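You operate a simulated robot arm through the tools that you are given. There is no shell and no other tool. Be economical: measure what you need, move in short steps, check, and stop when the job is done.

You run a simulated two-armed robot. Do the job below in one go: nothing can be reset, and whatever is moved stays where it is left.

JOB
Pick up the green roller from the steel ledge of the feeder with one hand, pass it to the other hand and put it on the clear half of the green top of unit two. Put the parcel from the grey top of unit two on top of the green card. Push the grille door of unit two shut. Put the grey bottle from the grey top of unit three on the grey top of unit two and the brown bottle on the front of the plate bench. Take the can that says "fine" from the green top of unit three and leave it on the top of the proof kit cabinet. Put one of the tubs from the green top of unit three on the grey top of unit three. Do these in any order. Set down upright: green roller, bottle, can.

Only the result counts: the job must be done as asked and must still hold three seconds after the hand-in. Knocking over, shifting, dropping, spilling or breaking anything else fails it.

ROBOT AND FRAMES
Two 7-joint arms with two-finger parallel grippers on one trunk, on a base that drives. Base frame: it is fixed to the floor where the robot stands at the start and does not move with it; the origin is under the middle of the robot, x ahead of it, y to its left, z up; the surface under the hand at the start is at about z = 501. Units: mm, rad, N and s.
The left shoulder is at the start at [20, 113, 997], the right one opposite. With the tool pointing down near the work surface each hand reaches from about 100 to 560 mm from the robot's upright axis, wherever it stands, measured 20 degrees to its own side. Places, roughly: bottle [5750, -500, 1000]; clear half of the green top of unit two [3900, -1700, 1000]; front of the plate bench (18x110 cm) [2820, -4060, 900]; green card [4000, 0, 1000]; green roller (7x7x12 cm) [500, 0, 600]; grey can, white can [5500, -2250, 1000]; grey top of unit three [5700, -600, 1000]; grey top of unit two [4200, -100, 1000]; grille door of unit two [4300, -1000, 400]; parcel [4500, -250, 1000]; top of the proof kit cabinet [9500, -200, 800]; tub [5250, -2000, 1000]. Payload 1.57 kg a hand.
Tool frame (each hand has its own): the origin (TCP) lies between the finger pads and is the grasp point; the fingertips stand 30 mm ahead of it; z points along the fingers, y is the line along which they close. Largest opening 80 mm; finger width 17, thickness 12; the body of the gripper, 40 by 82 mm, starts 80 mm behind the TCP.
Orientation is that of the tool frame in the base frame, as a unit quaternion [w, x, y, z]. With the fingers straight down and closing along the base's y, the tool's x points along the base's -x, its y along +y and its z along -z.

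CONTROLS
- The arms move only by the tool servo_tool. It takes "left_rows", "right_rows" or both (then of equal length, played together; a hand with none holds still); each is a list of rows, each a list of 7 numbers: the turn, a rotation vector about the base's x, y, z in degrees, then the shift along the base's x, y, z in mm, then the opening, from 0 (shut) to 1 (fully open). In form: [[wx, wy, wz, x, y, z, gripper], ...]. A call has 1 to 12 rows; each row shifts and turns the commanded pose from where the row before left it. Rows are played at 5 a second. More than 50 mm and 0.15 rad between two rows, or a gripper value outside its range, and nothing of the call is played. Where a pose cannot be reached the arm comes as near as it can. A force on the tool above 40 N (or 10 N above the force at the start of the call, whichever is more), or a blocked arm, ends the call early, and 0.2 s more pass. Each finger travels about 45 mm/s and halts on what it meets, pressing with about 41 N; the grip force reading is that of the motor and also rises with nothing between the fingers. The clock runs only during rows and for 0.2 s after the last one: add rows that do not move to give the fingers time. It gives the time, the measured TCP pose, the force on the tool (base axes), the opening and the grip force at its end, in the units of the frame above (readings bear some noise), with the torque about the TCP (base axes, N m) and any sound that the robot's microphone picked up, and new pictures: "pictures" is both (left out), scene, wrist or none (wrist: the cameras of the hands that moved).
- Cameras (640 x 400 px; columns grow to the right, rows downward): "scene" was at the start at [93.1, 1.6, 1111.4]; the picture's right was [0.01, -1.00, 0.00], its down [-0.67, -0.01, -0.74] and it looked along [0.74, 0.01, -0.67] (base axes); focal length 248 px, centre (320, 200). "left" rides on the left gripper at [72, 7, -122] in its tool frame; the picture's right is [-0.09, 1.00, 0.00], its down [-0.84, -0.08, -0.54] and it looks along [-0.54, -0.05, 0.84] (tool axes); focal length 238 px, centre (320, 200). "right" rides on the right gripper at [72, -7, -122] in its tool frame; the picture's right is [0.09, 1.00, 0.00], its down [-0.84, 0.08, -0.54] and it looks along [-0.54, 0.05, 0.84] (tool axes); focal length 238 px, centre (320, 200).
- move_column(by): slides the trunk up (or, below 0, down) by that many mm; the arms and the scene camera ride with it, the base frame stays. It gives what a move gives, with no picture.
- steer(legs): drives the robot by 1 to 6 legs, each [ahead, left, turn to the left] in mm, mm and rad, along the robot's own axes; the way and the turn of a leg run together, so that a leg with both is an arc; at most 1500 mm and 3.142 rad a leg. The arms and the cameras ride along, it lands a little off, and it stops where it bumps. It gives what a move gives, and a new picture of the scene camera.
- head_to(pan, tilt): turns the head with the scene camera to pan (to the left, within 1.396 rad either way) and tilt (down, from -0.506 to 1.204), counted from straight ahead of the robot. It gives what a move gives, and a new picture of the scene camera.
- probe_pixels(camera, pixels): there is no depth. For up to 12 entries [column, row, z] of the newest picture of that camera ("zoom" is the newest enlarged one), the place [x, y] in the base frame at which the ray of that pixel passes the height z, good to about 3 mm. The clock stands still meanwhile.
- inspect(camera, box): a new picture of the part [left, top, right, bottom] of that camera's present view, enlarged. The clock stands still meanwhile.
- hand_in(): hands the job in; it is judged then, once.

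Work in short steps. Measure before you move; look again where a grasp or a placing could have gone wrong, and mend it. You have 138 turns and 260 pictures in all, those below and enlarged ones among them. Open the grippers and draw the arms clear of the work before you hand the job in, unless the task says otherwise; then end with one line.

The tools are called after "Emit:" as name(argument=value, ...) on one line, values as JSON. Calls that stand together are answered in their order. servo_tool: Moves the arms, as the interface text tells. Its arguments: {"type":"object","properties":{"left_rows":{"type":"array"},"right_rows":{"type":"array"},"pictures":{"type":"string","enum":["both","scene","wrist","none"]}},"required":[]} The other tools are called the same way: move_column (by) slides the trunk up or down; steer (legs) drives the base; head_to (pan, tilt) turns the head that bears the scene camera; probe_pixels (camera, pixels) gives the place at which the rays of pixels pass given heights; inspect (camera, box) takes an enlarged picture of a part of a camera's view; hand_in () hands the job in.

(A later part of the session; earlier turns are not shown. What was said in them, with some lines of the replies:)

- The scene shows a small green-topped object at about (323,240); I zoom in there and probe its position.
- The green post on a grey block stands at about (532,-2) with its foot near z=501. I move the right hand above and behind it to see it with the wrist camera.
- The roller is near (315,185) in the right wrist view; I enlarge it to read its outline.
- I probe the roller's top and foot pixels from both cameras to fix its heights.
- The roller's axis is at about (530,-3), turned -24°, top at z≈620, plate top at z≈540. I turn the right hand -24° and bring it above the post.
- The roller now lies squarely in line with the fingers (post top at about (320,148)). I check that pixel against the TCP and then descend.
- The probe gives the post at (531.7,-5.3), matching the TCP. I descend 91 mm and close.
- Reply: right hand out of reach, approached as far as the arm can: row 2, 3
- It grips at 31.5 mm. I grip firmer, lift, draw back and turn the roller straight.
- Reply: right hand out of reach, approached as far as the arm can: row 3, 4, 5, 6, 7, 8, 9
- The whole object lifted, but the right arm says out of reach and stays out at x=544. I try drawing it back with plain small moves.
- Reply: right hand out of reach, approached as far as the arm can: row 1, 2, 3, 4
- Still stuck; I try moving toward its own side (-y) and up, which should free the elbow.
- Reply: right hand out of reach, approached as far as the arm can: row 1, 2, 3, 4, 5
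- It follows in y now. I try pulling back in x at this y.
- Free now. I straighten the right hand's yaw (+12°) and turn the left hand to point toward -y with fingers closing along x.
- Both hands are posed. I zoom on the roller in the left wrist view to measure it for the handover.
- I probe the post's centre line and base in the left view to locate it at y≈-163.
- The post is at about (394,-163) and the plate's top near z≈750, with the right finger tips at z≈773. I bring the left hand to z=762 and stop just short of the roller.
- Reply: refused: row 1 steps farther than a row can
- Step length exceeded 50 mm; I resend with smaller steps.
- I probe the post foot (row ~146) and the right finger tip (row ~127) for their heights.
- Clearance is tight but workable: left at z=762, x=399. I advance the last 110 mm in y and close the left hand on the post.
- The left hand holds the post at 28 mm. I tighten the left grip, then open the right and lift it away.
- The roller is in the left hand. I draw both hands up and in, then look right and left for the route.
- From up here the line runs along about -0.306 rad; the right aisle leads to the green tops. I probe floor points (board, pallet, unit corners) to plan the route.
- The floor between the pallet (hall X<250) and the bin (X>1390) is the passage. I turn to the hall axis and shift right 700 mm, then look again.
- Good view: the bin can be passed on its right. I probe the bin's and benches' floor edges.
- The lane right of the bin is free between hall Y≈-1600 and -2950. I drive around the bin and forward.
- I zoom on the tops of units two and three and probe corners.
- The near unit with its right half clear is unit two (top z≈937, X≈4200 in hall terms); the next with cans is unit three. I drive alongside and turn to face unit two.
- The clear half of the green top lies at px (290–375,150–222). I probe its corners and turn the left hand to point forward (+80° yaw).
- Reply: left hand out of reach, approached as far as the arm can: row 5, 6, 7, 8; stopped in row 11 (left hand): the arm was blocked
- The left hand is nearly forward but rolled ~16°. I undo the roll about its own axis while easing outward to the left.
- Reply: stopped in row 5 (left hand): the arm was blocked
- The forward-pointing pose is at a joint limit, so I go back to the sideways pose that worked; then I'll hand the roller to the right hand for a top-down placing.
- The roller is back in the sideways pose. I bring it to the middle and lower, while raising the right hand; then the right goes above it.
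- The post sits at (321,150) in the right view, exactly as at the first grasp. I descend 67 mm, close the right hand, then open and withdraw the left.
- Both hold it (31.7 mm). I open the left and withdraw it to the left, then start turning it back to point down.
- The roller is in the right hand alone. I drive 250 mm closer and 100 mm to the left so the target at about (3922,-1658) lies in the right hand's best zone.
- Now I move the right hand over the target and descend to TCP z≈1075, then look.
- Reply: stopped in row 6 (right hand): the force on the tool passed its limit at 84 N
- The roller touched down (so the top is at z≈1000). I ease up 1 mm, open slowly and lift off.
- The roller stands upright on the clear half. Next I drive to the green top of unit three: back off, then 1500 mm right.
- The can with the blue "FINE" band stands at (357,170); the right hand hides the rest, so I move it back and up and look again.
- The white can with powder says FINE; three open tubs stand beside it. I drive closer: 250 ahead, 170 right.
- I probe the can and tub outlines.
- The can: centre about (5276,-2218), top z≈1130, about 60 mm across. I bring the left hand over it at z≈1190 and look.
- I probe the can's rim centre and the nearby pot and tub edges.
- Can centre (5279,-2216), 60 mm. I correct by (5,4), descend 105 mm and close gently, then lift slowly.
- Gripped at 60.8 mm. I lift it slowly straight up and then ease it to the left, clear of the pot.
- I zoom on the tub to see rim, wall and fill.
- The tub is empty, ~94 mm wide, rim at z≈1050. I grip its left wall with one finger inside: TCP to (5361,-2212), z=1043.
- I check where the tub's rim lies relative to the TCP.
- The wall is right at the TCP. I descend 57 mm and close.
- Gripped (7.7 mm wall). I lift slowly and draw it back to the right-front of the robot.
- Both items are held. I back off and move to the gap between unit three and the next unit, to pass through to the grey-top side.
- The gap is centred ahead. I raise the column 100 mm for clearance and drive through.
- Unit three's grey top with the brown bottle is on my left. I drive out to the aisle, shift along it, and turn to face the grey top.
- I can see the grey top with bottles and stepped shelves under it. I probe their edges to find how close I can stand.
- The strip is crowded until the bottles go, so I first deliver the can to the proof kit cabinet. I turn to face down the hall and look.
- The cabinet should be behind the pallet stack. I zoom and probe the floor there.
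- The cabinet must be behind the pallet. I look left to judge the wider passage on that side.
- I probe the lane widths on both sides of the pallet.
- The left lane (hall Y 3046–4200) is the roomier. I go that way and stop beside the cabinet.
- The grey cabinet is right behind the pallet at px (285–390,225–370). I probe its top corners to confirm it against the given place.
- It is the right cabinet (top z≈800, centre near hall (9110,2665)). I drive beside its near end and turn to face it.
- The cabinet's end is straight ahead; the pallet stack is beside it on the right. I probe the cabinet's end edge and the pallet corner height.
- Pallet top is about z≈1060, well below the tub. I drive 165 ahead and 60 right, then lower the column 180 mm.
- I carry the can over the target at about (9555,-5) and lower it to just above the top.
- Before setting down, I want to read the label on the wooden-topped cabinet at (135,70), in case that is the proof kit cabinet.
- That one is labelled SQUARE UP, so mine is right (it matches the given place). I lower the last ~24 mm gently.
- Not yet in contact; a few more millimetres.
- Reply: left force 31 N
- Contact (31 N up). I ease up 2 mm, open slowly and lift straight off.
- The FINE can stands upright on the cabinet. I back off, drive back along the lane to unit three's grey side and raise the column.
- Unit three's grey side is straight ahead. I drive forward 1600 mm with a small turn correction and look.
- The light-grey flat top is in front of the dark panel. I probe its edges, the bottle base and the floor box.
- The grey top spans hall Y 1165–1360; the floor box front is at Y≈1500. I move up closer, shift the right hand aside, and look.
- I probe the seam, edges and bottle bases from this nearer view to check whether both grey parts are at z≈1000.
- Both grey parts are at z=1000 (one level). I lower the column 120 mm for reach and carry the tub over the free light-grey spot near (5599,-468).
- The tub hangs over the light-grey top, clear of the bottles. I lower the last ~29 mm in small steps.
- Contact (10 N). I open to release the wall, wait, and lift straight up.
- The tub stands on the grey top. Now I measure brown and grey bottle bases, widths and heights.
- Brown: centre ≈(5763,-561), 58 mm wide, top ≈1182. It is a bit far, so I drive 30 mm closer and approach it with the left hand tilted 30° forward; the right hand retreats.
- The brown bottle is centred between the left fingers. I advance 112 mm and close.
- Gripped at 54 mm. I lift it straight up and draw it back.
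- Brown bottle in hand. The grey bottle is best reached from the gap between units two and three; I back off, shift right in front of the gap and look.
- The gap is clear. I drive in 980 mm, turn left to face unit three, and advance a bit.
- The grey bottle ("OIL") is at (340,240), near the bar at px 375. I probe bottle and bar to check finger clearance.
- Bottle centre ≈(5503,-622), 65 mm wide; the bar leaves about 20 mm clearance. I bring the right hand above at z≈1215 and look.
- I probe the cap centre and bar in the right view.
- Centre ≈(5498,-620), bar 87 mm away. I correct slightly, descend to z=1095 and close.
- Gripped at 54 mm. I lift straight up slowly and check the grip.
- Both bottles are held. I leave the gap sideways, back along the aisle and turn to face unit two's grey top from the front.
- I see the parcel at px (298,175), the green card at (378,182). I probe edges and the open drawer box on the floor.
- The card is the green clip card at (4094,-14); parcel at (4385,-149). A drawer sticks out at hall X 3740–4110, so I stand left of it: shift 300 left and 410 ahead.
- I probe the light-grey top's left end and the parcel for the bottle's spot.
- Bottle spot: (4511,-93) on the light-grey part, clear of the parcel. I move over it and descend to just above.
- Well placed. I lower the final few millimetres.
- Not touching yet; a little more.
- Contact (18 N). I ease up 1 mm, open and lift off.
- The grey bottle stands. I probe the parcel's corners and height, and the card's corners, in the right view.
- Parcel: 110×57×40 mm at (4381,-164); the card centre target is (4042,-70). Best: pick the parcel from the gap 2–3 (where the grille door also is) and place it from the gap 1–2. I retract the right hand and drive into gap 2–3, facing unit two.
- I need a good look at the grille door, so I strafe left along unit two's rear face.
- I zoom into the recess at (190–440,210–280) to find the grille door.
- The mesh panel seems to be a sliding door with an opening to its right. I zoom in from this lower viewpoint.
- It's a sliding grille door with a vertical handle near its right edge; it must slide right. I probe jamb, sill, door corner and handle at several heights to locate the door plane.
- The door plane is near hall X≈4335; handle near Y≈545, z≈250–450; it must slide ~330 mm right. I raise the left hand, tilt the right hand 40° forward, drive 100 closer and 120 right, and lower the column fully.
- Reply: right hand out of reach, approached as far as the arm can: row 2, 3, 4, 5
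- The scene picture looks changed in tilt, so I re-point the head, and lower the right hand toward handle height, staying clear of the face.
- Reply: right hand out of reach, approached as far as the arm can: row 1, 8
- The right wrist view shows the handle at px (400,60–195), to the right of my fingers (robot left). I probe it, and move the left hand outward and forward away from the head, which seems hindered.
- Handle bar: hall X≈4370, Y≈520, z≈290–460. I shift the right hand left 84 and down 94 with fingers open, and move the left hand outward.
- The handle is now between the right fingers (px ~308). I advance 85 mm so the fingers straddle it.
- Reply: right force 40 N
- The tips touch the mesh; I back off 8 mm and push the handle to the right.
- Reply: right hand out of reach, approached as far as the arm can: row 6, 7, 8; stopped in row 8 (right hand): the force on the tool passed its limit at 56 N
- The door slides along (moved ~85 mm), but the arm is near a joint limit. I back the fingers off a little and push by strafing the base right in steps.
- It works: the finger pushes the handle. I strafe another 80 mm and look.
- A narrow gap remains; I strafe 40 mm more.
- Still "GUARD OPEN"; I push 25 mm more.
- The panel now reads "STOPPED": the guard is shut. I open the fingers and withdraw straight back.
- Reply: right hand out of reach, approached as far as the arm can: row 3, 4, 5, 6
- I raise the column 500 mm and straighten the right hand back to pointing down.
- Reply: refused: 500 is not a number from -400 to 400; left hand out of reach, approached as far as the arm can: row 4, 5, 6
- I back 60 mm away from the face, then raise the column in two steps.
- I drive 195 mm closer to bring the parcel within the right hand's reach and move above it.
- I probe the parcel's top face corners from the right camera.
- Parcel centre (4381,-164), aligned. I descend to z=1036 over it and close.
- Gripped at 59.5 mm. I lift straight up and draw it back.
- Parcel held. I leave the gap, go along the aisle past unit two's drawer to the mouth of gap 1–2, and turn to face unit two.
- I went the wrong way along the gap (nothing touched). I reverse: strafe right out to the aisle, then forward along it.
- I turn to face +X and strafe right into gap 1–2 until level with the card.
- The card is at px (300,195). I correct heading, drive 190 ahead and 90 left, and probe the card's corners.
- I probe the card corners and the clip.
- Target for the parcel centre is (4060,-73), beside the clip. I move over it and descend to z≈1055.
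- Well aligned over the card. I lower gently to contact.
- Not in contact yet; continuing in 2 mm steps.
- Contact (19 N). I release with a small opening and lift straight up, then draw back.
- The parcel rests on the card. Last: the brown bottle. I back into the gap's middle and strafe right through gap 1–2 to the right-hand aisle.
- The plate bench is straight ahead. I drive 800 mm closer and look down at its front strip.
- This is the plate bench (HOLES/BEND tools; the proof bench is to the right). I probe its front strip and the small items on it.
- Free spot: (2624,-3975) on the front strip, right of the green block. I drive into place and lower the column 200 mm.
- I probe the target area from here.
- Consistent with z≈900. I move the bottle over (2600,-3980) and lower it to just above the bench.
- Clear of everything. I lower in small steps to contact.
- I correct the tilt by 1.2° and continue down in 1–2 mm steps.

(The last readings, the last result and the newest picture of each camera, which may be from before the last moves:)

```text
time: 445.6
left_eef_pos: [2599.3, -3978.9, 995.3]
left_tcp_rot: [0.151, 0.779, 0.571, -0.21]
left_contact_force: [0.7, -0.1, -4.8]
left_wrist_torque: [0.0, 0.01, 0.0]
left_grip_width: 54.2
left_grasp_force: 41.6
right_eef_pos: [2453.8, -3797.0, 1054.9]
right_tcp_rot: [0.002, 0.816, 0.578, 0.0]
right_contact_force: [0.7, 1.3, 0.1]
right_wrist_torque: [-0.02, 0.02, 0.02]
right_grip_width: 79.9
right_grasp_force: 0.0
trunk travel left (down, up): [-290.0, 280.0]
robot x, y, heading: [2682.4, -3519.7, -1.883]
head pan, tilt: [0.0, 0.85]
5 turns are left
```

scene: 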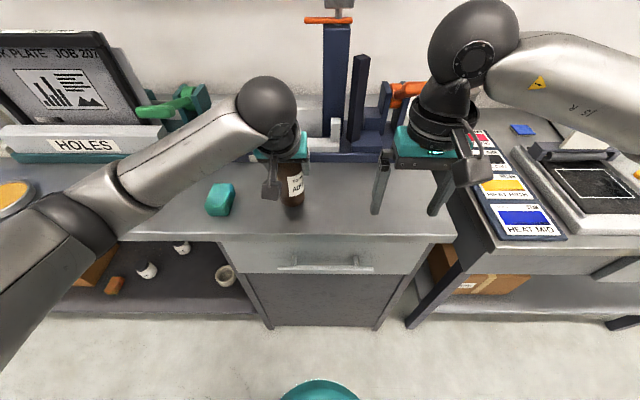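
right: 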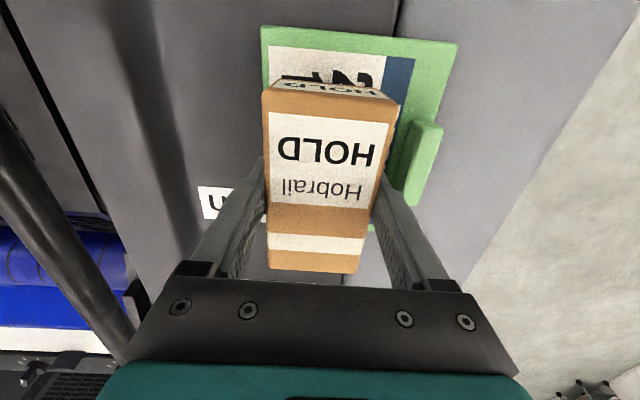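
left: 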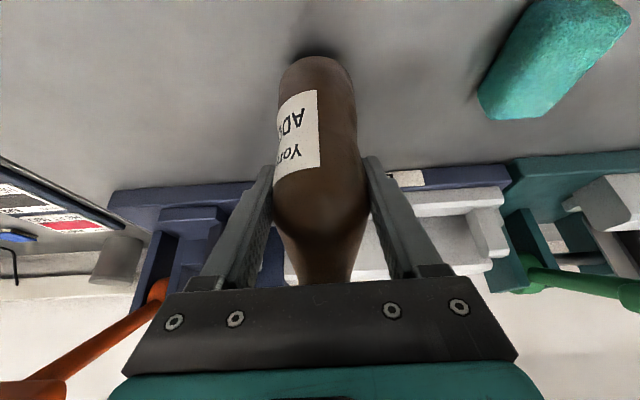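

I lower 3 mm more, then release and withdraw straight back in one call.

Emit:
servo_tool(left_rows=[[0, 0, 0, 0, 0, -1.5, 0.4], [0, 0, 0, 0, 0, -1.5, 0.4], [0, 0, 0, 0, 0, 0, 0.72], [0, 0, 0, 0, 0, 0, 0.85], [0, 0, 0, 0, 0, 0, 1], [0, 0, 0, 0, 0, 0, 1], [0, 0, 0, 8, 25, 0, 1], [0, 0, 0, 12, 38, 0, 1], [0, 0, 0, 13, 40, 20, 1], [0, 0, 0, 13, 40, 30, 1]], pictures="scene")

```text
refused: row 10 steps farther than a row can; nothing moved
4 turns are left
```

Last row too long; I shorten it.

Emit:
servo_tool(left_rows=[[0, 0, 0, 0, 0, -1.5, 0.4], [0, 0, 0, 0, 0, -1.5, 0.4], [0, 0, 0, 0, 0, 0, 0.72], [0, 0, 0, 0, 0, 0, 0.85], [0, 0, 0, 0, 0, 0, 1], [0, 0, 0, 0, 0, 0, 1], [0, 0, 0, 8, 25, 0, 1], [0, 0, 0, 12, 36, 0, 1], [0, 0, 0, 12, 36, 10, 1], [0, 0, 0, 12, 36, 20, 1]], pictures="scene")

```text
time: 447.8
left_eef_pos: [2643.8, -3844.7, 1024.8]
left_tcp_rot: [0.151, 0.779, 0.572, -0.208]
left_contact_force: [-0.2, 0.2, 0.2]
left_wrist_torque: [-0.01, 0.01, -0.04]
left_grip_width: 79.9
left_grasp_force: 0.0
right_eef_pos: [2453.1, -3797.4, 1055.5]
right_tcp_rot: [0.002, 0.816, 0.579, -0.001]
right_contact_force: [0.2, 0.2, 0.2]
right_wrist_torque: [-0.02, -0.02, -0.03]
right_grip_width: 79.9
right_grasp_force: 0.1
trunk travel left (down, up): [-290.0, 280.0]
robot x, y, heading: [2686.9, -3518.8, -1.878]
head pan, tilt: [0.0, 0.85]
3 turns are left
```

scene: 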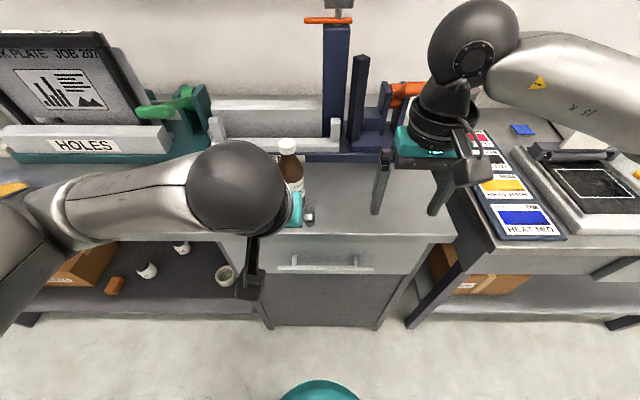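

The bottle stands upright on the front strip. I back the base off 300 mm so both arms are clear, and check.

Emit:
steer(legs=[[-300, 0, 0]])

```text
time: 449.9
left_eef_pos: [2739.1, -3550.0, 1023.9]
left_tcp_rot: [0.151, 0.779, 0.571, -0.21]
left_contact_force: [-0.7, 0.6, -0.1]
left_wrist_torque: [0.01, -0.02, 0.01]
left_grip_width: 80.1
left_grasp_force: 0.0
right_eef_pos: [2549.4, -3502.9, 1055.1]
right_tcp_rot: [0.002, 0.817, 0.577, 0.0]
right_contact_force: [0.1, 0.3, -0.7]
right_wrist_torque: [-0.04, 0.02, -0.01]
right_grip_width: 80.1
right_grasp_force: 0.0
trunk travel left (down, up): [-290.0, 280.0]
robot x, y, heading: [2782.1, -3220.0, -1.883]
head pan, tilt: [0.0, 0.85]
2 turns are left
```

scene: 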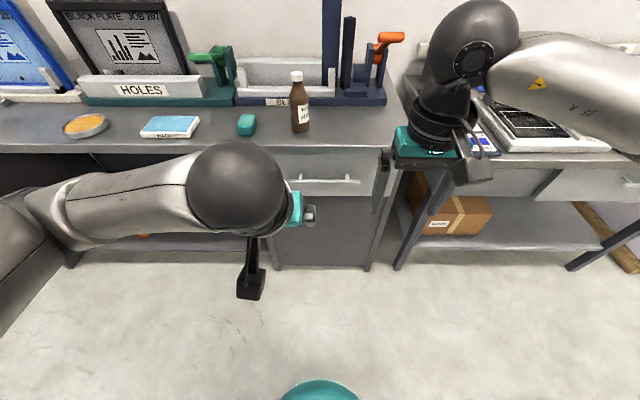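

The brown bottle stands upright on the front of the plate bench, both grippers are open and clear of the work, and all parts are done, so I hand in.

Emit:
hand_in()

```text
The job is handed in.
```

I finished every part of the job and handed it in, with both grippers open and clear of the work. The green roller, both bottles and the "fine" can were standing upright when I last saw each of them.
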